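You operate a simulated robot arm through the tools that you are given. There is no shell and no other tool.

The job below is to be done with a simulated two-armed robot. You get a single attempt, and the scene is never put back.

JOB
Pick up the carton marked "vents" from the top of the control cabinet with one hand, pass it to the other hand and put it on the middle shelf of the right rack. Set down upright: carton.

Only the result counts: the job must be done as asked and must still hold three seconds after the hand-in. Knocking over, shifting, dropping, spilling or breaking anything else fails it.

ROBOT AND FRAMES
Two 6-joint arms with two-finger grippers on one trunk, on a base that moves. Base frame: it is fixed to the floor where the robot stands at the start and does not move with it; the origin is under the middle of the robot, x ahead of it, y to its left, z up. Lengths are in m, angles in rad, forces in N, time in s.
The left shoulder is at the start at [0.03, 0.178, 0.963], the right one opposite. With the tool pointing down near the work surface each hand reaches from about 0.1 to 0.78 m from the robot's upright axis, wherever it stands, measured 20 degrees to its own side. Places, roughly: carton [1.75, -0.25, 1.25]; middle shelf of the right rack [3.4, 2.5, 1.1]. Payload 2.54 kg a hand.
Tool frame (each hand has its own): the origin (TCP) lies between the finger pads and is the grasp point; the fingertips stand 0.03 m ahead of it; z points along the fingers, y is the line along which they close. The gripper opens to 0.116 m; its body begins 0.095 m behind the TCP.
Orientation is told as [roll, pitch, yaw] about the base's x, y, z axes, in that order, counted from this pose: with the fingers straight down and closing along the base's y, the tool's x points along the base's -x, its y along +y and its z along -z.

CONTROLS
- The arms move only by the tool play_rows. It takes "left_plan", "right_plan" or both (then of equal length, played together; a hand with none holds still); each is a list of rows, each an object of numbers (a shift or turn left out is 0, a gripper value left out holds the last): "hand": the opening in per cent of the stroke, from 0 (shut) to 100 (fully open); "x", "y", "z": the shift along the tool's x, y, z in m; "wx", "wy", "wz": the turn, a rotation vector about the tool's x, y, z in rad. In form: [{"hand": .., "x": .., "y": .., "z": .., "wx": .., "wy": .., "wz": ..}, ...]. A call has 1 to 20 rows; each row is the pose to reach, as a shift and turn from the pose commanded when the call began, along the tool's axes at that moment. A row lasts 0.2 s, in which the tool goes at most 0.05 m and 0.15 rad; a call with a longer step from one row to the next is refused whole, and so is a gripper value outside its range. A pose out of reach is approached as far as the arm can. The call stops where the force on the tool passes 40 N (or 10 N more than at its start, if that is more) or the arm is blocked; 0.2 s more then pass. Each finger travels about 0.153 m/s and halts on what it meets, pressing with about 20 N; the grip force reading is that of the motor and also rises with nothing between the fingers. The clock runs only during rows and for 0.2 s after the last one: add rows that repeat a pose to give the fingers time. The reply holds the time, the measured pose of the TCP, the force on the tool along the base axes, the opening and the grip force, in the units named above and with some noise, with the torque about the TCP (base axes, N m) and any sound that the robot's microphone picked up, and new pictures: "show" is both (left out), scene, wrist or none (wrist: the cameras of the hands that moved).
- Cameras (640 x 400 px; columns grow to the right, rows downward): "scene" is now at [0.0519, 0.006, 1.6935]; the picture's right is [0.08, -1.00, 0.00], its down [-0.68, -0.06, -0.73] and it looks along [0.73, 0.06, -0.68] (base axes); focal length 263 px, centre (320, 200). "left" rides on the left gripper at [0.069, 0.015, -0.122] in its tool frame; the picture's right is [-0.21, 0.98, 0.00], its down [-0.83, -0.18, -0.53] and it looks along [-0.52, -0.11, 0.85] (tool axes); focal length 251 px, centre (320, 200). "right" rides on the right gripper at [0.069, -0.015, -0.122] in its tool frame; the picture's right is [0.21, 0.98, 0.00], its down [-0.83, 0.18, -0.53] and it looks along [-0.52, 0.11, 0.85] (tool axes); focal length 251 px, centre (320, 200). There is no depth. A picture from a camera that has moved, and an enlarged one, comes with that camera's place and axes in the base frame and with its lens.
- lift_body(by): moves the trunk up (or, below 0, down) by that many m; the arms and the scene camera ride with it, the base frame stays. It gives what a move gives, with no picture.
- base_move(legs): drives the robot by 1 to 6 legs, each [ahead, left, turn to the left] in m, m and rad, along the robot's own axes; the way and the turn of a leg run together, so that a leg with both is an arc; at most 1.5 m and 3.142 rad a leg. The arms and the cameras ride along, it lands a little off, and it stops where it bumps. It gives what a move gives, and a new picture of the scene camera.
- head_to(pan, tilt): turns the head with the scene camera to pan (to the left, within 2.496 rad either way) and tilt (down, from -0.506 to 1.204), counted from straight ahead of the robot. It gives what a move gives, and a new picture of the scene camera.
- inspect(camera, box): a new picture of the part [left, top, right, bottom] of that camera's present view, enlarged. No time passes.
- hand_in(): hands the job in; it is judged then, once.

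Places have to be worked out from the pictures, the camera data and where the tool is seen. Open the grippers and draw the arms clear of the work before you hand the job in, unless the task says otherwise.

The tools are called after "Request:" by a JSON object that holds its "api" and its "payload". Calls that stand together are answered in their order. play_rows: Moves the arms, as the interface text tells. Its arguments: {"type":"object","properties":{"left_plan":{"type":"array","items":{"type":"object","properties":{"hand":{"type":"number"},"x":{"type":"number"},"y":{"type":"number"},"z":{"type":"number"},"wx":{"type":"number"},"wy":{"type":"number"},"wz":{"type":"number"}}}},"right_plan":{"type":"array","items":{"type":"object","properties":{"hand":{"type":"number"},"x":{"type":"number"},"y":{"type":"number"},"z":{"type":"number"},"wx":{"type":"number"},"wy":{"type":"number"},"wz":{"type":"number"}}}},"show":{"type":"string","enum":["both","scene","wrist","none"]}},"required":[]} The other tools are called the same way: lift_body (by) moves the trunk up or down; base_move (legs) drives the base; head_to (pan, tilt) turns the head that bears the scene camera; inspect (camera, box) takes an enlarged picture of a part of a camera's view; hand_in () hands the job in.

At the start:

```text
t: 0.0
left_position: [0.4426, 0.1732, 1.1745]
left_tcp_rot: [0.0, -0.001, -0.001]
left_contact_force: [0.4, -0.2, -0.2]
left_ft_torque: [0.03, 0.02, -0.01]
left_gripper_width: 0.116
left_grip_force: 0.1
right_position: [0.5718, -0.1856, 1.197]
right_tcp_rot: [0.0, -0.001, 0.0]
right_contact_force: [-0.2, 0.3, -0.7]
right_ft_torque: [-0.01, 0.04, -0.02]
right_gripper_width: 0.1161
right_grip_force: 0.1
trunk travel left (down, up): [-0.175, 0.365]
robot x, y, heading: [-0.0014, -0.0008, 0.006]
head pan, tilt (commanded): [0.082, 0.747]
```

scene: 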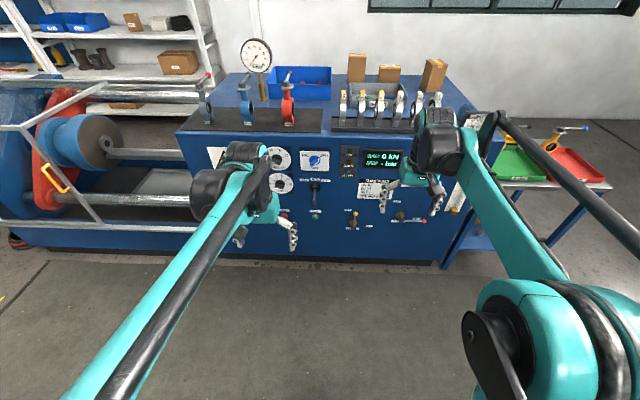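
right: 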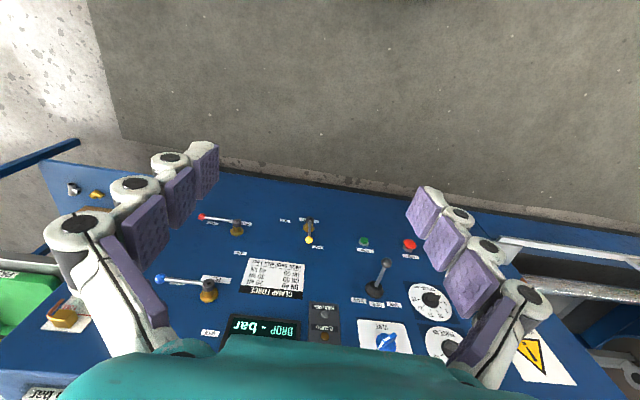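
left: 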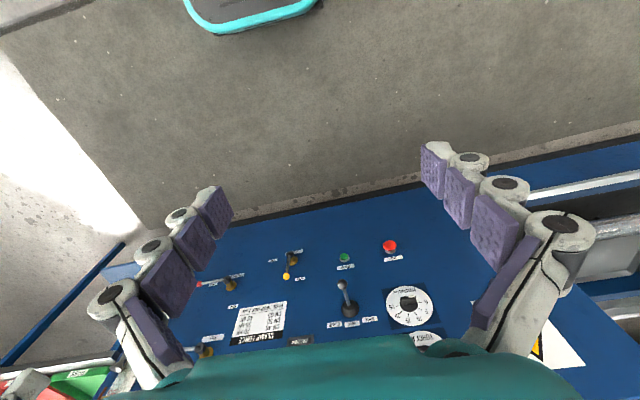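

The scene picture shows three cartons on the cabinet top near columns 355-435, rows 55-90. I will enlarge that part to read their marks.

Request:
{"api": "inspect", "payload": {"camera": "scene", "box": [320, 40, 480, 140]}}

Request:
{"api": "inspect", "payload": {"camera": "scene", "box": [0, 0, 260, 160]}}

```text
4.00 times, centred on (400, 90) of scene
camera zoom: at [0.0519, 0.006, 1.6935], right [0.08, -1.0, 0.0], down [-0.68, -0.06, -0.73], along [0.73, 0.06, -0.68], focal length 1051 px, centre (0, 640)
```

zoom: 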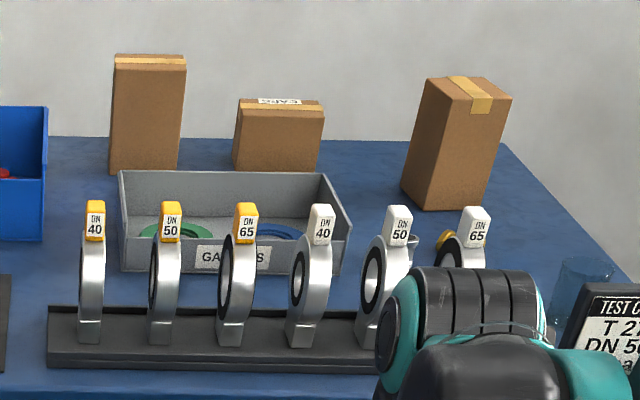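

```text
2.46 times, centred on (130, 80) of scene
camera zoom: at [0.0519, 0.006, 1.6935], right [0.08, -1.0, 0.0], down [-0.68, -0.06, -0.73], along [0.73, 0.06, -0.68], focal length 647 px, centre (788, 495)
```

zoom: 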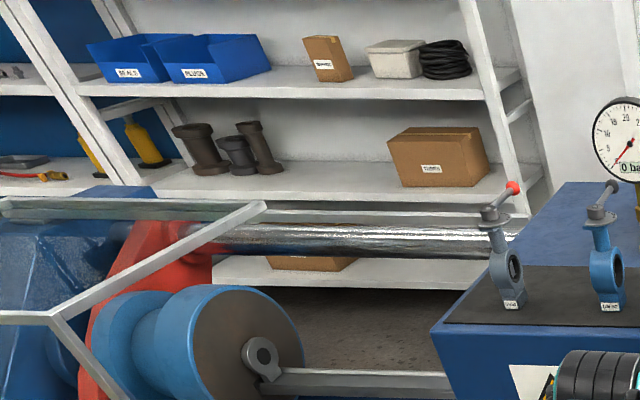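

The left and right cartons show no mark from here, and the middle one has a label on top. I enlarge the labels further.

Request:
{"api": "inspect", "payload": {"camera": "scene", "box": [372, 58, 408, 86]}}

Request:
{"api": "inspect", "payload": {"camera": "scene", "box": [410, 50, 490, 130]}}

Request:
{"api": "inspect", "payload": {"camera": "scene", "box": [180, 30, 340, 140]}}

```text
14.29 times, centred on (390, 72) of scene
camera zoom: at [0.0519, 0.006, 1.6935], right [0.08, -1.0, 0.0], down [-0.68, -0.06, -0.73], along [0.73, 0.06, -0.68], focal length 3754 px, centre (-680, 2029)
```

zoom: 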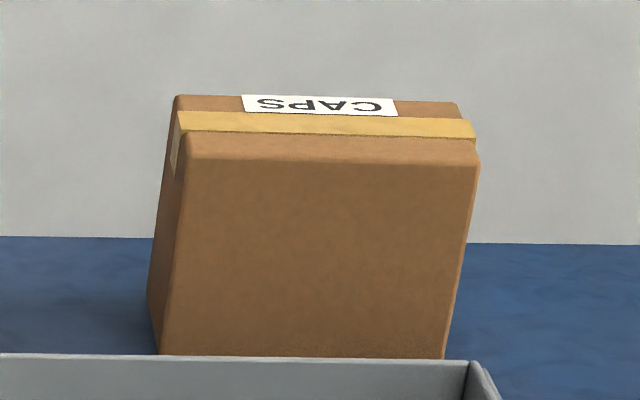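

```text
5.00 times, centred on (450, 90) of scene
camera zoom: at [0.0519, 0.006, 1.6935], right [0.08, -1.0, 0.0], down [-0.68, -0.06, -0.73], along [0.73, 0.06, -0.68], focal length 1314 px, centre (-330, 750)
```

zoom: 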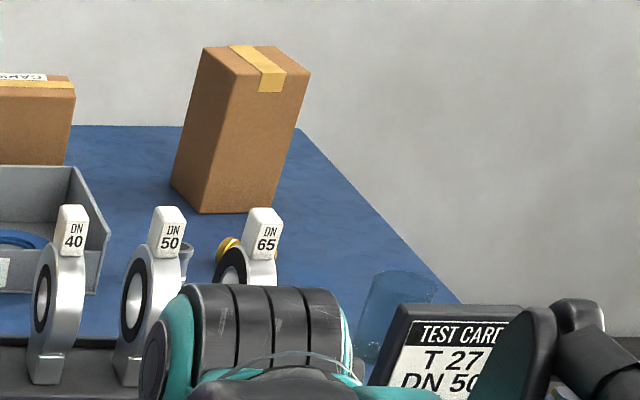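

```text
3.64 times, centred on (260, 85) of scene
camera zoom: at [0.0519, 0.006, 1.6935], right [0.08, -1.0, 0.0], down [-0.68, -0.06, -0.73], along [0.73, 0.06, -0.68], focal length 956 px, centre (538, 618)
```

zoom: 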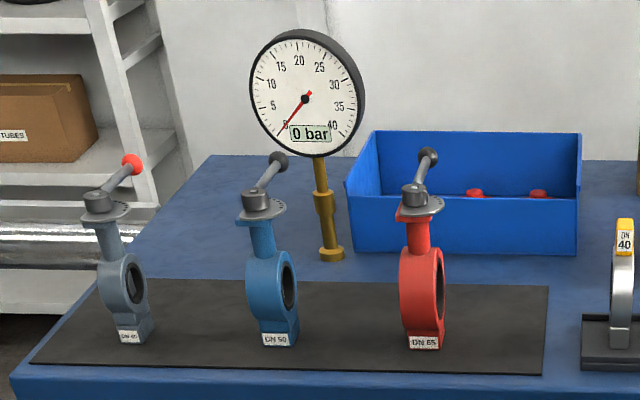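

The middle carton reads "CAPS", so "vents" is one of the two tall ones with hidden labels. I turn the head to survey the room and the racks first.

Request:
{"api": "head_to", "payload": {"pan": 0.6, "tilt": 0.3}}

Request:
{"api": "head_to", "payload": {"pan": -0.6, "tilt": 0.4}}

Request:
{"api": "head_to", "payload": {"pan": 1.4, "tilt": 0.5}}

```text
t: 0.9
left_position: [0.4433, 0.171, 1.1753]
left_tcp_rot: [0.001, 0.0, 0.001]
left_contact_force: [-0.4, -0.2, -0.6]
left_ft_torque: [0.0, -0.01, -0.02]
left_gripper_width: 0.1158
left_grip_force: 0.2
right_position: [0.572, -0.1857, 1.1965]
right_tcp_rot: [0.0, 0.0, -0.001]
right_contact_force: [0.7, -0.2, -0.5]
right_ft_torque: [0.03, 0.0, 0.0]
right_gripper_width: 0.1161
right_grip_force: 0.2
trunk travel left (down, up): [-0.175, 0.365]
robot x, y, heading: [-0.0003, 0.0022, 0.001]
head pan, tilt (commanded): [0.6, 0.3]
camera scene: at [0.0463, 0.0519, 1.7334], right [0.56, -0.83, 0.0], down [-0.24, -0.17, -0.95], along [0.79, 0.54, -0.3], focal length 263 px, centre (320, 200)
```

scene: 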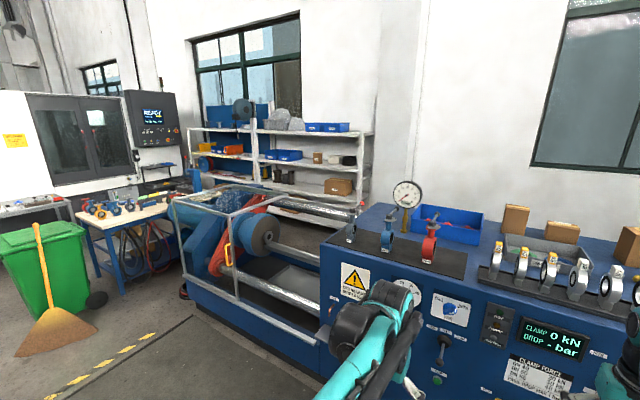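

```text
t: 2.4
left_position: [0.4448, 0.1713, 1.175]
left_tcp_rot: [0.0, 0.0, -0.002]
left_contact_force: [-0.4, -0.3, -0.1]
left_ft_torque: [-0.01, 0.02, 0.0]
left_gripper_width: 0.1159
left_grip_force: 0.0
right_position: [0.5718, -0.1858, 1.1962]
right_tcp_rot: [-0.001, -0.001, 0.0]
right_contact_force: [0.2, -0.4, -0.2]
right_ft_torque: [-0.02, 0.01, -0.03]
right_gripper_width: 0.116
right_grip_force: 0.1
trunk travel left (down, up): [-0.175, 0.365]
robot x, y, heading: [0.0042, -0.0006, -0.002]
head pan, tilt (commanded): [-0.6, 0.4]
camera scene: at [0.0457, -0.0531, 1.7243], right [-0.56, -0.83, 0.0], down [-0.32, 0.22, -0.92], along [0.76, -0.52, -0.39], focal length 263 px, centre (320, 200)
```

scene: 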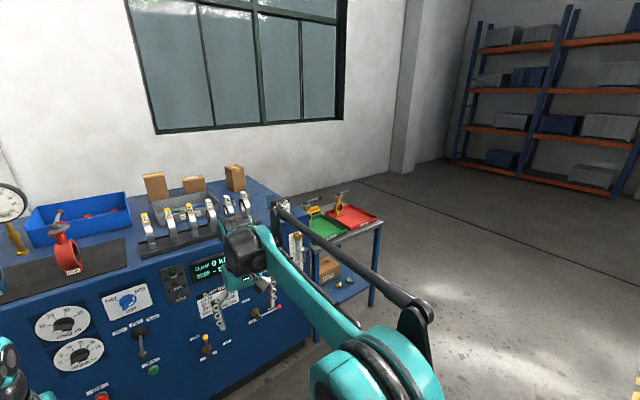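

```text
t: 4.3
left_position: [0.443, 0.1719, 1.1753]
left_tcp_rot: [0.001, 0.001, 0.0]
left_contact_force: [-0.1, -0.5, -0.3]
left_ft_torque: [-0.01, 0.03, 0.02]
left_gripper_width: 0.116
left_grip_force: 0.1
right_position: [0.5718, -0.1861, 1.1963]
right_tcp_rot: [0.001, 0.0, 0.001]
right_contact_force: [-0.1, 1.4, 0.1]
right_ft_torque: [0.02, 0.0, 0.02]
right_gripper_width: 0.116
right_grip_force: 0.1
trunk travel left (down, up): [-0.175, 0.365]
robot x, y, heading: [0.0027, 0.0021, -0.001]
head pan, tilt (commanded): [1.4, 0.499]
camera scene: at [-0.0153, 0.0888, 1.7151], right [0.99, -0.17, 0.0], down [-0.08, -0.47, -0.88], along [0.15, 0.87, -0.48], focal length 263 px, centre (320, 200)
```

scene: 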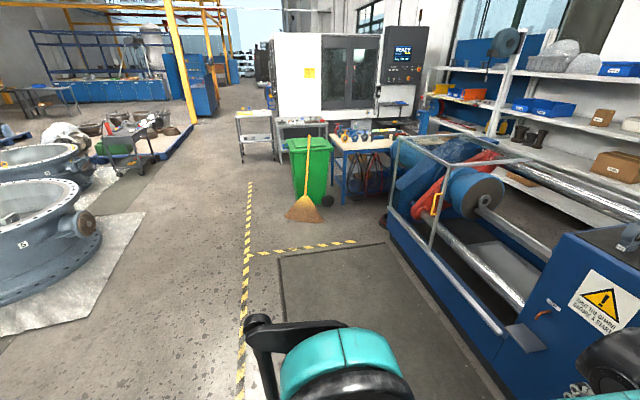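

The racks stand behind the test bench at the left. I turn the head toward the racks and enlarge them to understand the shelves.

Request:
{"api": "head_to", "payload": {"pan": 0.65, "tilt": 0.2}}

Request:
{"api": "inspect", "payload": {"camera": "scene", "box": [160, 60, 420, 260]}}

```text
t: 5.4
left_position: [0.4425, 0.1709, 1.1747]
left_tcp_rot: [0.0, -0.001, 0.0]
left_contact_force: [-0.1, 0.8, 0.2]
left_ft_torque: [-0.03, 0.03, 0.0]
left_gripper_width: 0.1162
left_grip_force: 0.1
right_position: [0.5712, -0.1848, 1.1967]
right_tcp_rot: [0.0, -0.001, 0.0]
right_contact_force: [0.8, 0.0, 0.0]
right_ft_torque: [0.03, -0.02, -0.03]
right_gripper_width: 0.1158
right_grip_force: 0.1
trunk travel left (down, up): [-0.175, 0.365]
robot x, y, heading: [-0.0018, -0.0026, -0.001]
head pan, tilt (commanded): [0.649, 0.201]
camera scene: at [0.0433, 0.0556, 1.7428], right [0.61, -0.8, 0.0], down [-0.16, -0.12, -0.98], along [0.78, 0.59, -0.2], focal length 263 px, centre (320, 200)
```

scene: 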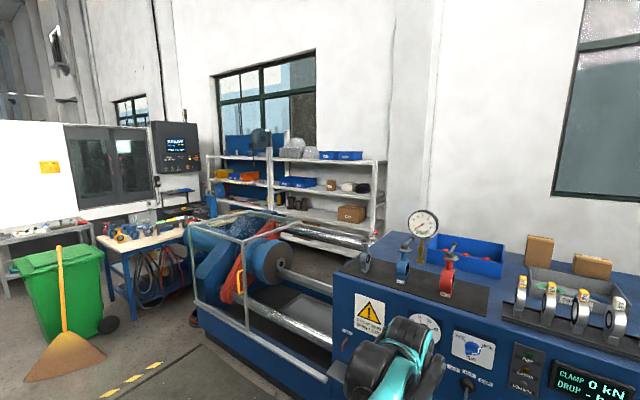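

```text
2.00 times, centred on (290, 160) of scene
camera zoom: at [0.0433, 0.0556, 1.7428], right [0.61, -0.8, 0.0], down [-0.16, -0.12, -0.98], along [0.78, 0.59, -0.2], focal length 526 px, centre (380, 280)
```

zoom: 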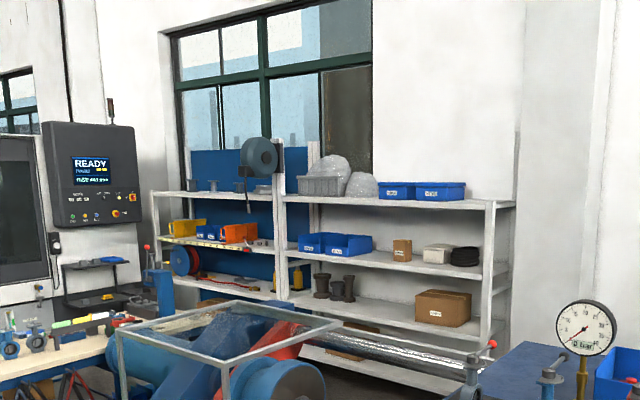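

The right rack has four levels: about z 1.55, 1.07, 0.65 and 0.2; the one at about 1.07 fits the stated place. I now check the right side, which may be the route behind the cabinet, and look down at the base.

Request:
{"api": "head_to", "payload": {"pan": -1.3, "tilt": 0.5}}

Request:
{"api": "head_to", "payload": {"pan": -1.57, "tilt": 1.2}}

Request:
{"api": "head_to", "payload": {"pan": -0.5, "tilt": 0.45}}

Request:
{"api": "inspect", "payload": {"camera": "scene", "box": [200, 100, 460, 260]}}

```text
t: 7.3
left_position: [0.4444, 0.1714, 1.1756]
left_tcp_rot: [0.0, 0.001, 0.001]
left_contact_force: [0.2, -0.1, -0.7]
left_ft_torque: [-0.02, 0.01, -0.02]
left_gripper_width: 0.1159
left_grip_force: 0.1
right_position: [0.5714, -0.1865, 1.1963]
right_tcp_rot: [0.0, -0.001, 0.0]
right_contact_force: [-0.2, -0.5, 0.7]
right_ft_torque: [-0.02, 0.02, -0.03]
right_gripper_width: 0.116
right_grip_force: 0.0
trunk travel left (down, up): [-0.175, 0.365]
robot x, y, heading: [0.0005, -0.0001, 0.001]
head pan, tilt (commanded): [-1.3, 0.499]
camera scene: at [-0.0065, -0.0885, 1.7151], right [-0.96, -0.27, 0.0], down [-0.13, 0.46, -0.88], along [0.23, -0.85, -0.48], focal length 263 px, centre (320, 200)
```

scene: 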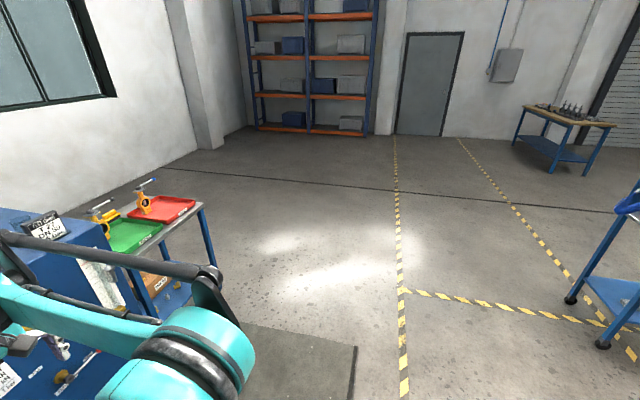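

```text
t: 8.3
left_position: [0.4427, 0.1716, 1.1754]
left_tcp_rot: [0.0, -0.002, 0.001]
left_contact_force: [-0.6, -0.3, -0.3]
left_ft_torque: [-0.03, 0.01, 0.01]
left_gripper_width: 0.1162
left_grip_force: 0.0
right_position: [0.572, -0.1857, 1.1954]
right_tcp_rot: [0.0, 0.0, 0.001]
right_contact_force: [0.4, 0.6, -0.7]
right_ft_torque: [0.0, 0.0, -0.02]
right_gripper_width: 0.1159
right_grip_force: 0.1
trunk travel left (down, up): [-0.175, 0.365]
robot x, y, heading: [-0.0005, 0.0, 0.001]
head pan, tilt (commanded): [-1.571, 1.201]
camera scene: at [-0.0308, -0.0568, 1.6615], right [-1.0, 0.0, 0.0], down [0.0, 0.93, -0.36], along [0.0, -0.36, -0.93], focal length 263 px, centre (320, 200)
```

scene: 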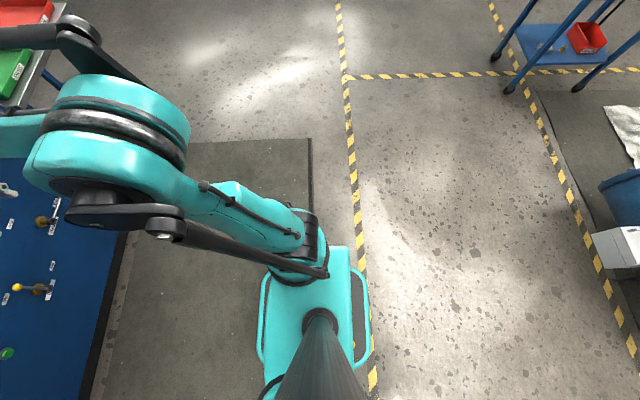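

```text
t: 9.7
left_position: [0.4435, 0.1714, 1.1746]
left_tcp_rot: [-0.001, 0.001, 0.001]
left_contact_force: [1.1, -0.3, -0.6]
left_ft_torque: [0.0, 0.01, 0.02]
left_gripper_width: 0.1161
left_grip_force: 0.0
right_position: [0.5728, -0.1862, 1.1973]
right_tcp_rot: [0.001, -0.001, 0.0]
right_contact_force: [0.6, 0.3, 0.4]
right_ft_torque: [0.01, 0.01, 0.0]
right_gripper_width: 0.1158
right_grip_force: 0.1
trunk travel left (down, up): [-0.175, 0.365]
robot x, y, heading: [-0.0031, 0.0025, -0.003]
head pan, tilt (commanded): [-0.499, 0.45]
camera scene: at [0.0498, -0.0449, 1.7195], right [-0.48, -0.88, 0.0], down [-0.38, 0.21, -0.9], along [0.79, -0.43, -0.44], focal length 263 px, centre (320, 200)
```

scene: 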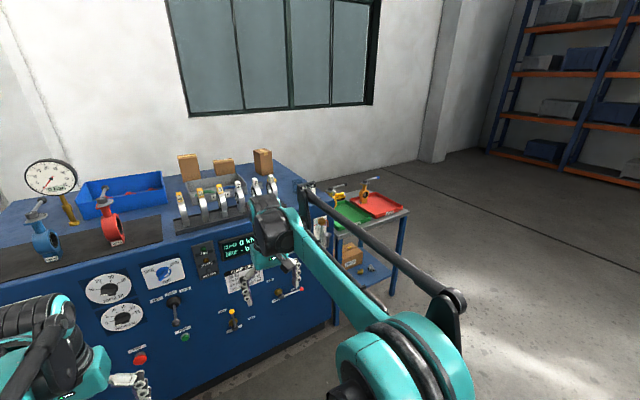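

```text
2.46 times, centred on (330, 180) of scene
camera zoom: at [0.0498, -0.0449, 1.7195], right [-0.48, -0.88, 0.0], down [-0.38, 0.21, -0.9], along [0.79, -0.43, -0.44], focal length 647 px, centre (295, 249)
```

zoom: 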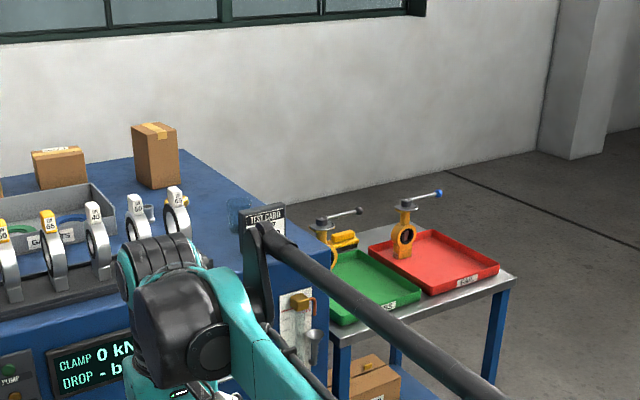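

The base is compact (about ±0.3 m) and the floor to the right is clear. I strafe right 2.2 m to go around the side table, then look again for parallax.

Request:
{"api": "base_move", "payload": {"legs": [[0, -1.2, 0], [0, -1.0, 0]]}}

```text
t: 20.7
left_position: [0.4461, -2.0694, 1.1753]
left_tcp_rot: [0.0, 0.0, -0.014]
left_contact_force: [0.2, 0.2, -0.3]
left_ft_torque: [0.03, -0.01, 0.0]
left_gripper_width: 0.1161
left_grip_force: 0.0
right_position: [0.5702, -2.4288, 1.1958]
right_tcp_rot: [0.0, 0.0, -0.014]
right_contact_force: [0.0, 0.1, 0.0]
right_ft_torque: [0.01, 0.0, 0.0]
right_gripper_width: 0.116
right_grip_force: 0.1
trunk travel left (down, up): [-0.175, 0.365]
robot x, y, heading: [0.0007, -2.233, -0.013]
head pan, tilt (commanded): [-0.499, 0.45]
camera scene: at [0.0499, -2.2796, 1.7196], right [-0.49, -0.87, 0.0], down [-0.38, 0.21, -0.9], along [0.78, -0.44, -0.44], focal length 263 px, centre (320, 200)
```

scene: 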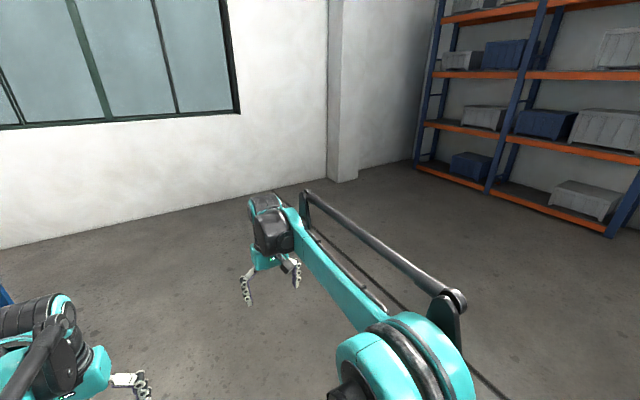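

I am now at y≈-2.23. I turn the head left to view the cabinet and cartons from this place for triangulation.

Request:
{"api": "head_to", "payload": {"pan": 0.75, "tilt": 0.35}}

Request:
{"api": "inspect", "payload": {"camera": "scene", "box": [200, 100, 460, 260]}}

```text
t: 22.1
left_position: [0.4467, -2.0684, 1.1759]
left_tcp_rot: [0.002, -0.001, -0.013]
left_contact_force: [0.3, -0.5, 0.1]
left_ft_torque: [0.05, 0.0, 0.04]
left_gripper_width: 0.1159
left_grip_force: 0.0
right_position: [0.5699, -2.4267, 1.1963]
right_tcp_rot: [-0.001, 0.001, -0.013]
right_contact_force: [-0.2, 0.4, 1.2]
right_ft_torque: [-0.01, 0.01, 0.03]
right_gripper_width: 0.116
right_grip_force: 0.1
trunk travel left (down, up): [-0.175, 0.365]
robot x, y, heading: [-0.0003, -2.2359, -0.014]
head pan, tilt (commanded): [0.75, 0.351]
camera scene: at [0.0389, -2.1714, 1.7288], right [0.67, -0.74, 0.0], down [-0.26, -0.23, -0.94], along [0.7, 0.63, -0.34], focal length 263 px, centre (320, 200)
```

scene: 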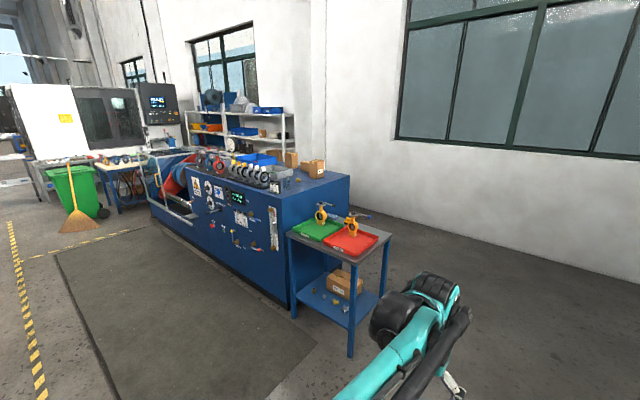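

```text
2.46 times, centred on (330, 180) of scene
camera zoom: at [0.0389, -2.1714, 1.7288], right [0.67, -0.74, 0.0], down [-0.26, -0.23, -0.94], along [0.7, 0.63, -0.34], focal length 647 px, centre (295, 249)
```

zoom: 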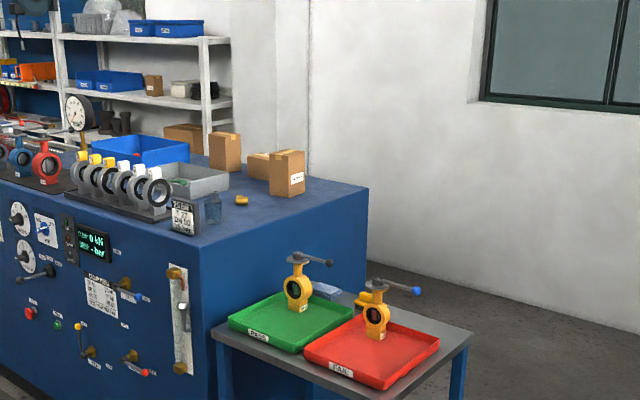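

The right carton has a label on its right side visible from here. I enlarge it.

Request:
{"api": "inspect", "payload": {"camera": "scene", "box": [275, 145, 335, 185]}}

Request:
{"api": "inspect", "payload": {"camera": "scene", "box": [300, 155, 330, 180]}}

```text
10.00 times, centred on (305, 165) of scene
camera zoom: at [0.0389, -2.1714, 1.7288], right [0.67, -0.74, 0.0], down [-0.26, -0.23, -0.94], along [0.7, 0.63, -0.34], focal length 2628 px, centre (470, 550)
```

zoom: 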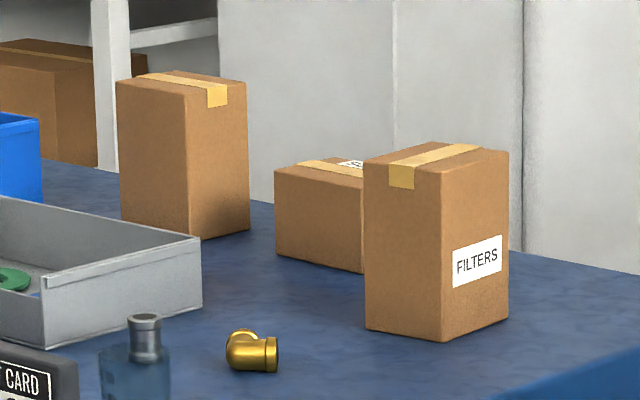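

```text
16.00 times, centred on (315, 168) of scene
camera zoom: at [0.0389, -2.1714, 1.7288], right [0.67, -0.74, 0.0], down [-0.26, -0.23, -0.94], along [0.7, 0.63, -0.34], focal length 4204 px, centre (400, 720)
```

zoom: 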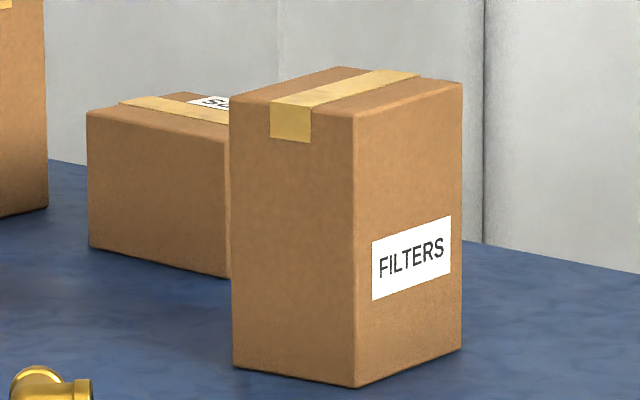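

The right carton is "FILTERS", the middle one "CAPS", so the left tall one at about (1.90, -0.07), top z≈1.24, should be "vents"; I will verify it from behind. I drive forward beside the table to get behind the cabinet.

Request:
{"api": "base_move", "payload": {"legs": [[1.45, 0, 0.013], [1.4, 0, 0]]}}

Request:
{"api": "head_to", "payload": {"pan": 1.57, "tilt": 0.3}}

```text
t: 35.9
left_position: [3.29, -1.9769, 1.1743]
left_tcp_rot: [-0.001, 0.001, 0.046]
left_contact_force: [0.1, -0.3, 0.5]
left_ft_torque: [0.01, 0.0, 0.01]
left_gripper_width: 0.1159
left_grip_force: 0.1
right_position: [3.4363, -2.3287, 1.196]
right_tcp_rot: [0.0, -0.001, 0.047]
right_contact_force: [-0.2, 0.3, -0.2]
right_ft_torque: [0.03, -0.02, 0.01]
right_gripper_width: 0.116
right_grip_force: 0.0
trunk travel left (down, up): [-0.175, 0.365]
robot x, y, heading: [2.8541, -2.1708, 0.048]
head pan, tilt (commanded): [0.75, 0.351]
camera scene: at [2.8912, -2.1053, 1.7288], right [0.72, -0.7, 0.0], down [-0.24, -0.25, -0.94], along [0.66, 0.67, -0.34], focal length 263 px, centre (320, 200)
```

scene: 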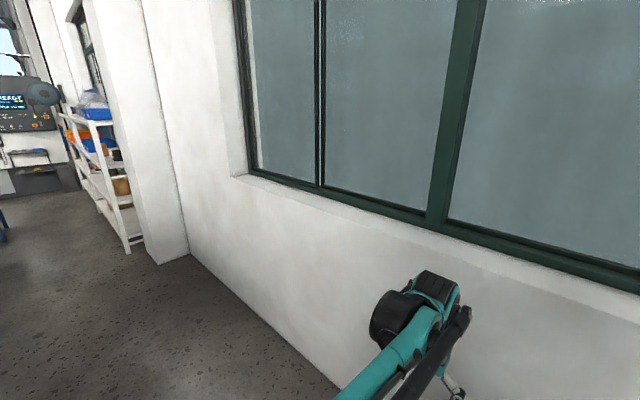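

```text
t: 37.1
left_position: [3.291, -1.9777, 1.1755]
left_tcp_rot: [0.001, 0.001, 0.046]
left_contact_force: [0.5, 0.1, 0.1]
left_ft_torque: [0.0, 0.02, 0.01]
left_gripper_width: 0.1162
left_grip_force: 0.0
right_position: [3.4359, -2.329, 1.1963]
right_tcp_rot: [-0.001, 0.0, 0.046]
right_contact_force: [0.2, 0.2, -0.8]
right_ft_torque: [0.0, 0.01, -0.01]
right_gripper_width: 0.1158
right_grip_force: 0.1
trunk travel left (down, up): [-0.175, 0.365]
robot x, y, heading: [2.8603, -2.1714, 0.052]
head pan, tilt (commanded): [1.571, 0.3]
camera scene: at [2.8214, -2.0787, 1.7335], right [1.0, 0.05, 0.0], down [0.01, -0.3, -0.96], along [-0.04, 0.95, -0.3], focal length 263 px, centre (320, 200)
```

scene: 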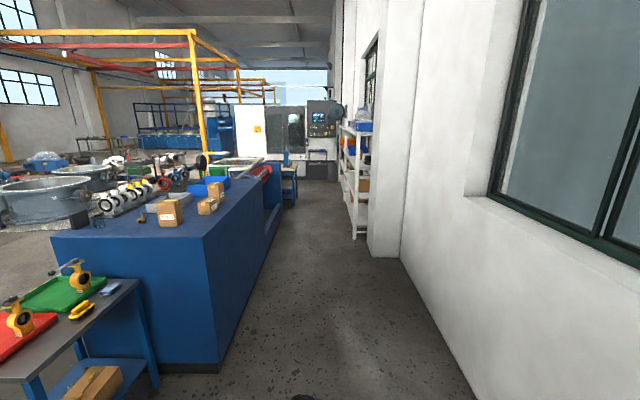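

The corridor behind the cabinet is open (cabinet back x≈2.05, rack front x≈3.2). I turn to face the cabinet's back and then strafe along it.

Request:
{"api": "base_move", "payload": {"legs": [[0, 0, 3.09]]}}

Request:
{"api": "head_to", "payload": {"pan": -0.6, "tilt": 0.4}}

```text
t: 44.7
left_position: [2.4117, -2.3381, 1.1754]
left_tcp_rot: [0.001, -0.002, 3.136]
left_contact_force: [0.1, 0.5, 0.0]
left_ft_torque: [-0.03, -0.01, 0.02]
left_gripper_width: 0.116
left_grip_force: 0.0
right_position: [2.2865, -1.9802, 1.1968]
right_tcp_rot: [0.0, 0.002, 3.136]
right_contact_force: [0.4, 0.8, 0.4]
right_ft_torque: [0.02, 0.04, -0.02]
right_gripper_width: 0.116
right_grip_force: 0.1
trunk travel left (down, up): [-0.175, 0.365]
robot x, y, heading: [2.8573, -2.1721, 3.133]
head pan, tilt (commanded): [1.571, 0.3]
camera scene: at [2.8846, -2.2642, 1.7335], right [-1.0, 0.01, 0.0], down [0.0, 0.3, -0.96], along [-0.01, -0.96, -0.3], focal length 263 px, centre (320, 200)
```

scene: 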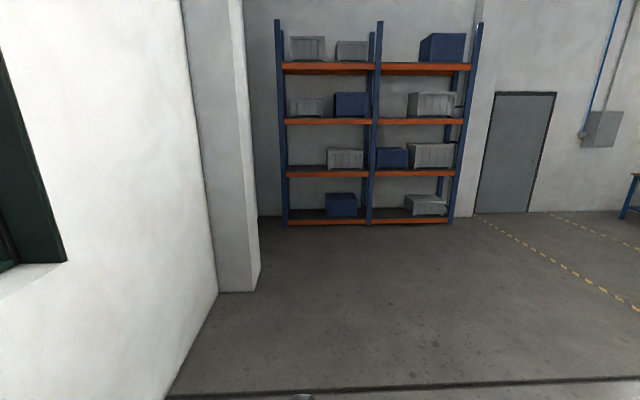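

```text
t: 46.8
left_position: [2.4131, -2.3396, 1.1754]
left_tcp_rot: [-0.001, -0.001, 3.137]
left_contact_force: [0.5, -0.5, -0.3]
left_ft_torque: [0.01, 0.03, 0.02]
left_gripper_width: 0.1159
left_grip_force: 0.1
right_position: [2.2861, -1.9809, 1.1966]
right_tcp_rot: [0.0, 0.001, 3.138]
right_contact_force: [-0.3, -0.1, 0.2]
right_ft_torque: [0.03, -0.04, -0.04]
right_gripper_width: 0.116
right_grip_force: 0.0
trunk travel left (down, up): [-0.175, 0.365]
robot x, y, heading: [2.8594, -2.1659, 3.14]
head pan, tilt (commanded): [-0.6, 0.4]
camera scene: at [2.809, -2.118, 1.7243], right [0.57, 0.82, 0.0], down [0.32, -0.22, -0.92], along [-0.76, 0.52, -0.39], focal length 263 px, centre (320, 200)
```

scene: 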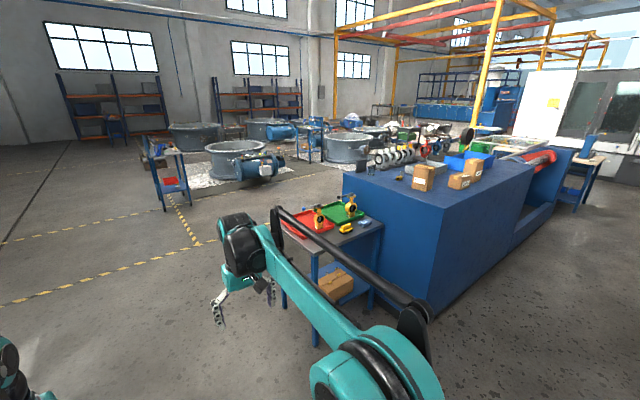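

Facing -x now, I strafe right (toward +y) 1.8 m to stand behind the cartons.

Request:
{"api": "base_move", "payload": {"legs": [[0, -0.9, 0], [0, -0.9, 0]]}}

Request:
{"api": "head_to", "payload": {"pan": 0.0, "tilt": 0.6}}

```text
t: 55.8
left_position: [2.4163, -0.5601, 1.1759]
left_tcp_rot: [0.001, 0.0, -3.125]
left_contact_force: [0.3, -0.9, 1.2]
left_ft_torque: [0.04, -0.02, -0.02]
left_gripper_width: 0.116
left_grip_force: 0.1
right_position: [2.2804, -0.2058, 1.1962]
right_tcp_rot: [-0.001, 0.001, -3.125]
right_contact_force: [0.4, -0.3, 0.2]
right_ft_torque: [-0.03, 0.01, 0.0]
right_gripper_width: 0.1158
right_grip_force: 0.0
trunk travel left (down, up): [-0.175, 0.365]
robot x, y, heading: [2.8536, -0.3824, -3.131]
head pan, tilt (commanded): [-0.6, 0.4]
camera scene: at [2.8066, -0.3304, 1.7242], right [0.55, 0.84, 0.0], down [0.33, -0.21, -0.92], along [-0.77, 0.51, -0.39], focal length 263 px, centre (320, 200)
```

scene: 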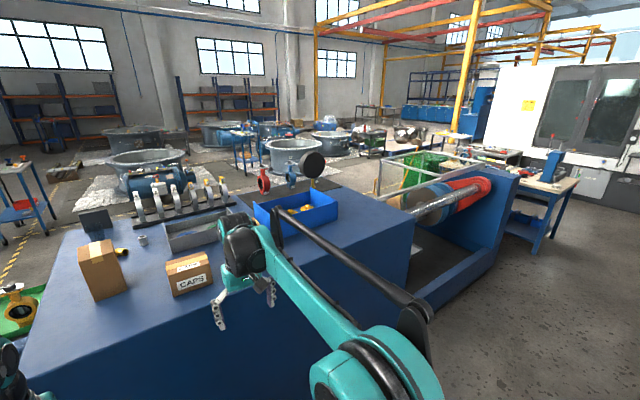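

```text
t: 56.8
left_position: [2.4147, -0.5625, 1.1761]
left_tcp_rot: [0.001, 0.0, -3.123]
left_contact_force: [-0.1, -0.1, 0.5]
left_ft_torque: [0.03, 0.04, 0.02]
left_gripper_width: 0.1158
left_grip_force: 0.2
right_position: [2.281, -0.2063, 1.1962]
right_tcp_rot: [0.0, 0.001, -3.124]
right_contact_force: [-0.1, -0.1, -0.2]
right_ft_torque: [0.01, -0.03, 0.03]
right_gripper_width: 0.1162
right_grip_force: 0.0
trunk travel left (down, up): [-0.175, 0.365]
robot x, y, heading: [2.8579, -0.3828, -3.125]
head pan, tilt (commanded): [0.0, 0.6]
camera scene: at [2.7956, -0.3833, 1.706], right [-0.02, 1.0, 0.0], down [0.56, 0.01, -0.83], along [-0.83, -0.01, -0.56], focal length 263 px, centre (320, 200)
```

scene: 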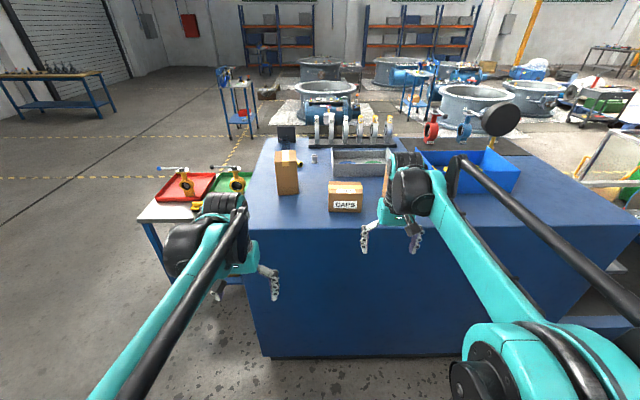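

The right hand hides the left-tall carton. I look through the right wrist camera.

Request:
{"api": "inspect", "payload": {"camera": "right", "box": [0, 0, 640, 400]}}

Request:
{"api": "inspect", "payload": {"camera": "scene", "box": [260, 120, 460, 245]}}

```text
1.00 times, centred on (320, 200) of right (not enlarged: the box is as wide or as high as the picture)
camera zoom: at [2.3501, -0.1894, 1.3194], right [0.23, -0.97, 0.0], down [-0.82, -0.2, 0.53], along [-0.52, -0.12, -0.85], focal length 251 px, centre (320, 200)
```

zoom: 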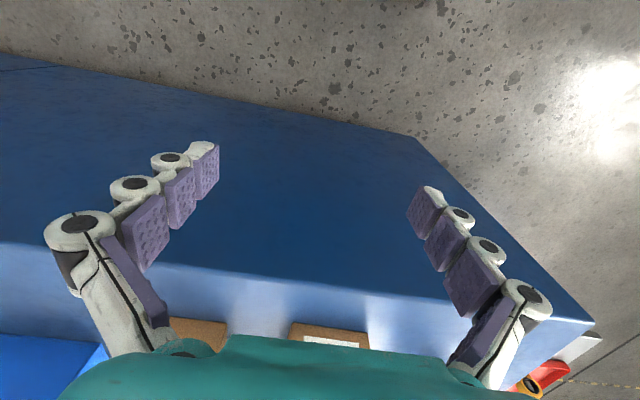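

```text
3.20 times, centred on (360, 182) of scene
camera zoom: at [2.7956, -0.3833, 1.706], right [-0.02, 1.0, 0.0], down [0.56, 0.01, -0.83], along [-0.83, -0.01, -0.56], focal length 841 px, centre (192, 256)
```

zoom: 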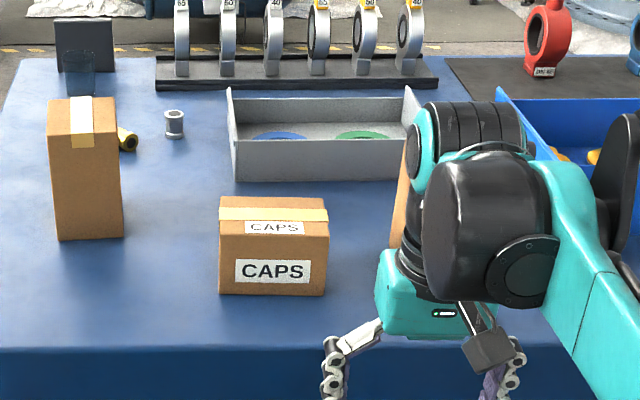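

I shift 0.35 m to the right so that the carton shows between the two hands.

Request:
{"api": "base_move", "payload": {"legs": [[0, -0.33, -0.015]]}}

Request:
{"api": "inspect", "payload": {"camera": "scene", "box": [220, 120, 420, 245]}}

```text
t: 59.0
left_position: [2.4086, -0.2155, 1.1743]
left_tcp_rot: [0.001, -0.001, -3.14]
left_contact_force: [0.5, -0.2, 0.4]
left_ft_torque: [-0.04, 0.04, -0.02]
left_gripper_width: 0.116
left_grip_force: 0.0
right_position: [2.2812, 0.1429, 1.1957]
right_tcp_rot: [-0.001, -0.001, -3.138]
right_contact_force: [0.4, 0.4, 0.3]
right_ft_torque: [-0.04, 0.01, -0.02]
right_gripper_width: 0.116
right_grip_force: 0.0
trunk travel left (down, up): [-0.175, 0.365]
robot x, y, heading: [2.8498, -0.0448, -3.143]
head pan, tilt (commanded): [0.0, 0.6]
camera scene: at [2.7922, -0.0433, 1.706], right [0.0, 1.0, 0.0], down [0.57, 0.0, -0.82], along [-0.82, 0.0, -0.57], focal length 263 px, centre (320, 200)
```

scene: 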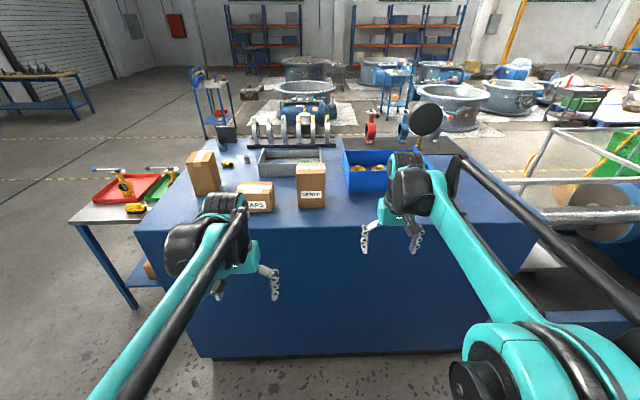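

```text
3.20 times, centred on (320, 182) of scene
camera zoom: at [2.7922, -0.0433, 1.706], right [0.0, 1.0, 0.0], down [0.57, 0.0, -0.82], along [-0.82, 0.0, -0.57], focal length 841 px, centre (320, 256)
```

zoom: 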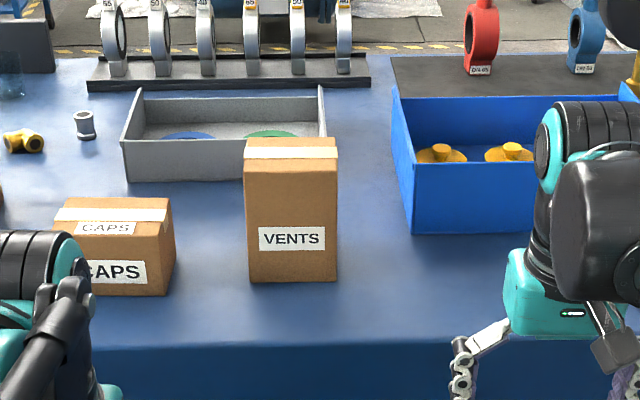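

The label "VENTS" is confirmed on the tall carton just ahead. I enlarge it for precise measurement.

Request:
{"api": "inspect", "payload": {"camera": "scene", "box": [285, 155, 337, 215]}}

Request:
{"api": "inspect", "payload": {"camera": "left", "box": [0, 0, 640, 400]}}

```text
6.67 times, centred on (311, 185) of scene
camera zoom: at [2.7922, -0.0433, 1.706], right [0.0, 1.0, 0.0], down [0.57, 0.0, -0.82], along [-0.82, 0.0, -0.57], focal length 1752 px, centre (380, 300)
```

zoom: 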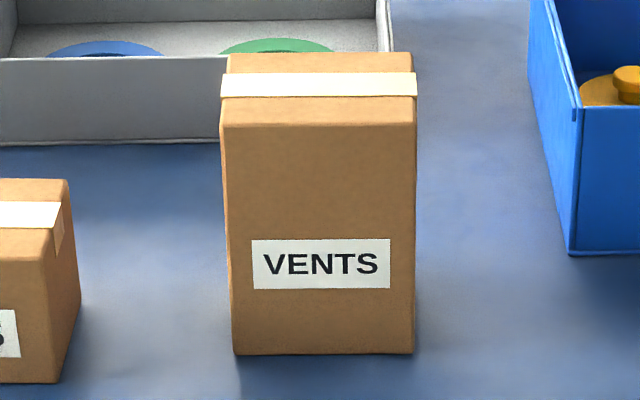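

```text
1.00 times, centred on (320, 200) of left (not enlarged: the box is as wide or as high as the picture)
camera zoom: at [2.4791, -0.23, 1.2965], right [-0.21, -0.98, 0.0], down [-0.83, 0.18, 0.53], along [-0.52, 0.11, -0.85], focal length 251 px, centre (320, 200)
```

zoom: 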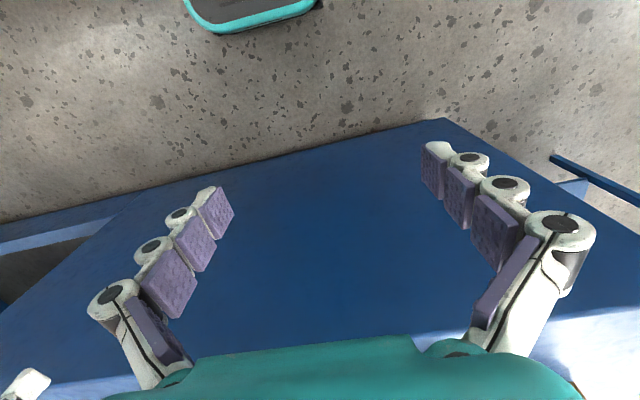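

"VENTS" carton: centre about (1.893, -0.079), about 0.085 deep (x) by 0.108 wide (y), z 1.083–1.24. I raise the trunk so the hands clear the things on the cabinet before driving closer.

Request:
{"api": "lift_body", "payload": {"by": 0.2}}

Request:
{"api": "base_move", "payload": {"legs": [[0.33, -0.12, 0]]}}

Request:
{"api": "head_to", "payload": {"pan": 0.1, "tilt": 0.9}}

```text
t: 61.2
left_position: [2.4086, -0.2159, 1.3754]
left_tcp_rot: [-0.001, 0.0, -3.141]
left_contact_force: [0.2, 0.2, -0.1]
left_ft_torque: [0.01, 0.0, 0.0]
left_gripper_width: 0.116
left_grip_force: 0.0
right_position: [2.2793, 0.1417, 1.3958]
right_tcp_rot: [0.001, 0.0, -3.14]
right_contact_force: [0.1, 0.1, 0.0]
right_ft_torque: [-0.03, -0.01, 0.0]
right_gripper_width: 0.1159
right_grip_force: 0.1
trunk travel left (down, up): [-0.375, 0.165]
robot x, y, heading: [2.8533, -0.0396, -3.141]
head pan, tilt (commanded): [0.0, 0.6]
```

```text
t: 63.4
left_position: [2.0821, -0.0976, 1.3752]
left_tcp_rot: [-0.001, 0.001, -3.138]
left_contact_force: [-0.2, -0.7, -0.3]
left_ft_torque: [0.05, 0.01, -0.02]
left_gripper_width: 0.116
left_grip_force: 0.0
right_position: [1.9507, 0.2589, 1.3971]
right_tcp_rot: [-0.001, 0.0, -3.138]
right_contact_force: [-0.1, 0.1, 0.2]
right_ft_torque: [0.01, -0.01, 0.03]
right_gripper_width: 0.1161
right_grip_force: 0.0
trunk travel left (down, up): [-0.375, 0.165]
robot x, y, heading: [2.5228, 0.0733, -3.136]
head pan, tilt (commanded): [0.0, 0.6]
camera scene: at [2.4636, 0.0737, 1.906], right [0.0, 1.0, 0.0], down [0.56, 0.0, -0.83], along [-0.83, 0.0, -0.56], focal length 263 px, centre (320, 200)
```

scene: 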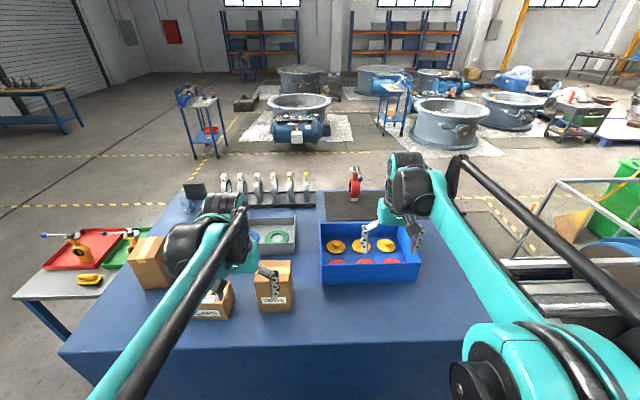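

```text
t: 64.2
left_position: [2.0804, -0.0992, 1.3753]
left_tcp_rot: [-0.002, 0.001, -3.138]
left_contact_force: [1.0, 0.7, -0.5]
left_ft_torque: [0.01, 0.01, -0.01]
left_gripper_width: 0.116
left_grip_force: 0.0
right_position: [1.9511, 0.259, 1.3948]
right_tcp_rot: [0.0, -0.002, -3.14]
right_contact_force: [1.3, 0.0, -0.4]
right_ft_torque: [-0.03, -0.02, -0.01]
right_gripper_width: 0.1163
right_grip_force: 0.0
trunk travel left (down, up): [-0.375, 0.165]
robot x, y, heading: [2.5243, 0.0741, -3.138]
head pan, tilt (commanded): [0.099, 0.901]
camera scene: at [2.4768, 0.0663, 1.8813], right [-0.1, 0.99, 0.0], down [0.78, 0.08, -0.62], along [-0.62, -0.06, -0.78], focal length 263 px, centre (320, 200)
```

scene: 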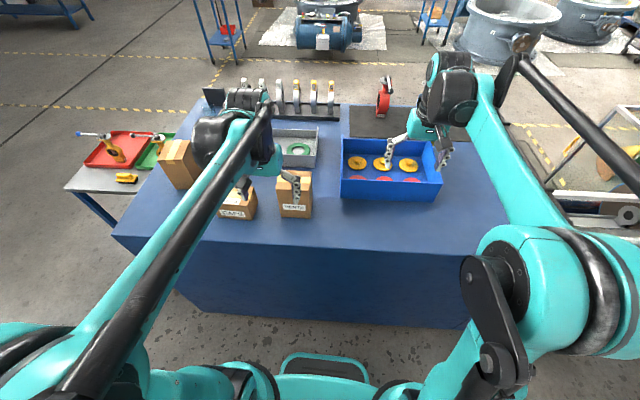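

I turn the left hand 90° about the vertical so its fingers close along x, and bring it over the carton at height 1.375, well above the carton top of 1.24.

Request:
{"api": "play_rows", "payload": {"left_plan": [{"hand": 100, "x": -0.017, "y": -0.002, "wz": 0.143}, {"x": -0.034, "y": -0.003, "wz": 0.286}, {"x": -0.051, "y": -0.005, "wz": 0.429}, {"x": -0.068, "y": -0.007, "wz": 0.571}, {"x": -0.085, "y": -0.009, "wz": 0.714}, {"x": -0.103, "y": -0.01, "wz": 0.857}, {"x": -0.12, "y": -0.012, "wz": 1.0}, {"x": -0.137, "y": -0.014, "wz": 1.143}, {"x": -0.154, "y": -0.016, "wz": 1.285}, {"x": -0.171, "y": -0.017, "wz": 1.428}, {"x": -0.188, "y": -0.019, "wz": 1.571}, {"x": -0.188, "y": -0.019, "wz": 1.571}], "show": "both"}}

```text
t: 66.8
left_position: [1.8949, -0.0807, 1.3751]
left_tcp_rot: [0.002, 0.001, 1.573]
left_contact_force: [0.0, 0.3, 0.5]
left_ft_torque: [-0.02, -0.01, 0.02]
left_gripper_width: 0.1158
left_grip_force: 0.1
right_position: [1.9521, 0.2587, 1.3974]
right_tcp_rot: [-0.001, 0.0, -3.139]
right_contact_force: [-0.2, 0.4, 0.5]
right_ft_torque: [-0.02, -0.01, 0.02]
right_gripper_width: 0.116
right_grip_force: 0.1
trunk travel left (down, up): [-0.375, 0.165]
robot x, y, heading: [2.5282, 0.0745, -3.137]
head pan, tilt (commanded): [0.099, 0.901]
camera scene: at [2.4777, 0.0663, 1.8813], right [-0.1, 0.99, 0.0], down [0.78, 0.08, -0.62], along [-0.62, -0.06, -0.78], focal length 263 px, centre (320, 200)
camera left: at [1.8797, -0.1494, 1.496], right [-0.98, 0.21, 0.0], down [0.18, 0.83, 0.53], along [0.11, 0.52, -0.85], focal length 251 px, centre (320, 200)
```

scene: 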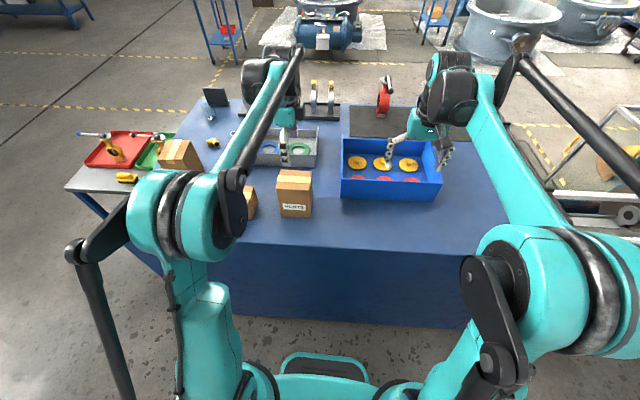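
left: 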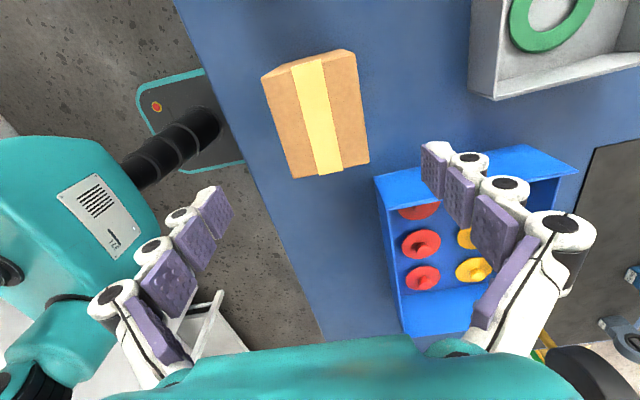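

The left hand is over the expected place. I enlarge the wrist view of the carton to measure its pose exactly.

Request:
{"api": "inspect", "payload": {"camera": "left", "box": [230, 20, 390, 200]}}

Request:
{"api": "inspect", "payload": {"camera": "scene", "box": [230, 120, 350, 240]}}

```text
2.22 times, centred on (310, 110) of left
camera zoom: at [1.8797, -0.1494, 1.496], right [-0.98, 0.21, 0.0], down [0.18, 0.83, 0.53], along [0.11, 0.52, -0.85], focal length 559 px, centre (342, 400)
```

zoom: 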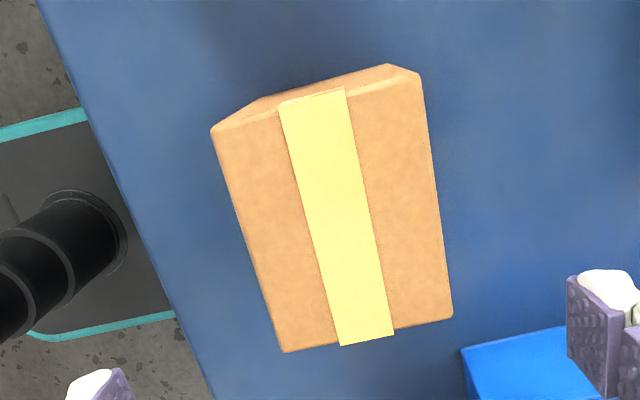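

```text
3.33 times, centred on (290, 180) of scene
camera zoom: at [2.4777, 0.0663, 1.8813], right [-0.1, 0.99, 0.0], down [0.78, 0.08, -0.62], along [-0.62, -0.06, -0.78], focal length 876 px, centre (420, 267)
```

zoom: 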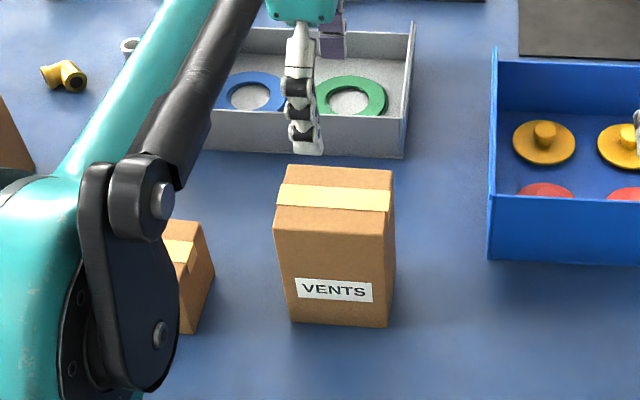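

From the wrist picture the carton top spans x 1.850–1.936, y -0.133–-0.028 with almost no yaw, so the TCP at (1.895, -0.081) is centred. I descend 0.172 m straight down with open fingers.

Request:
{"api": "play_rows", "payload": {"left_plan": [{"hand": 100, "y": 0.002, "z": 0.03}, {"y": 0.002, "z": 0.06}, {"y": 0.002, "z": 0.09}, {"y": 0.002, "z": 0.115}, {"y": 0.002, "z": 0.135}, {"y": 0.002, "z": 0.155}, {"y": 0.002, "z": 0.172}, {"y": 0.002, "z": 0.172}], "show": "both"}}

```text
t: 68.6
left_position: [1.891, -0.078, 1.2031]
left_tcp_rot: [0.001, 0.0, 1.574]
left_contact_force: [0.7, -1.1, 0.3]
left_ft_torque: [-0.03, -0.04, 0.01]
left_gripper_width: 0.1161
left_grip_force: 0.1
right_position: [1.9519, 0.2595, 1.3968]
right_tcp_rot: [0.001, 0.0, -3.138]
right_contact_force: [0.3, -0.5, -0.2]
right_ft_torque: [-0.01, -0.03, 0.01]
right_gripper_width: 0.1161
right_grip_force: 0.0
trunk travel left (down, up): [-0.375, 0.165]
robot x, y, heading: [2.5252, 0.0755, -3.136]
head pan, tilt (commanded): [0.099, 0.901]
camera scene: at [2.4769, 0.0664, 1.8813], right [-0.1, 0.99, 0.0], down [0.78, 0.08, -0.62], along [-0.62, -0.06, -0.78], focal length 263 px, centre (320, 200)
camera left: at [1.877, -0.1471, 1.3245], right [-0.98, 0.21, 0.0], down [0.18, 0.83, 0.53], along [0.11, 0.52, -0.85], focal length 251 px, centre (320, 200)
```

scene: 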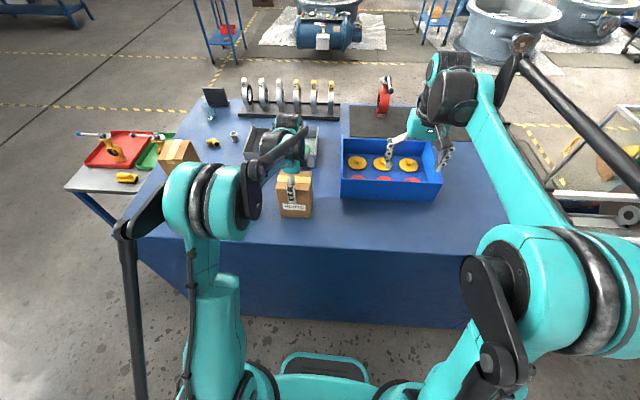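
left: 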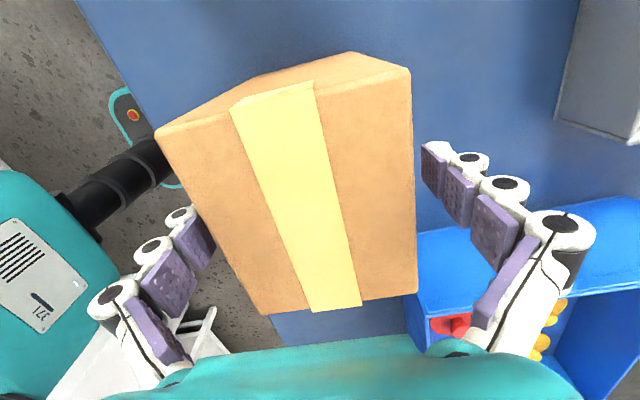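

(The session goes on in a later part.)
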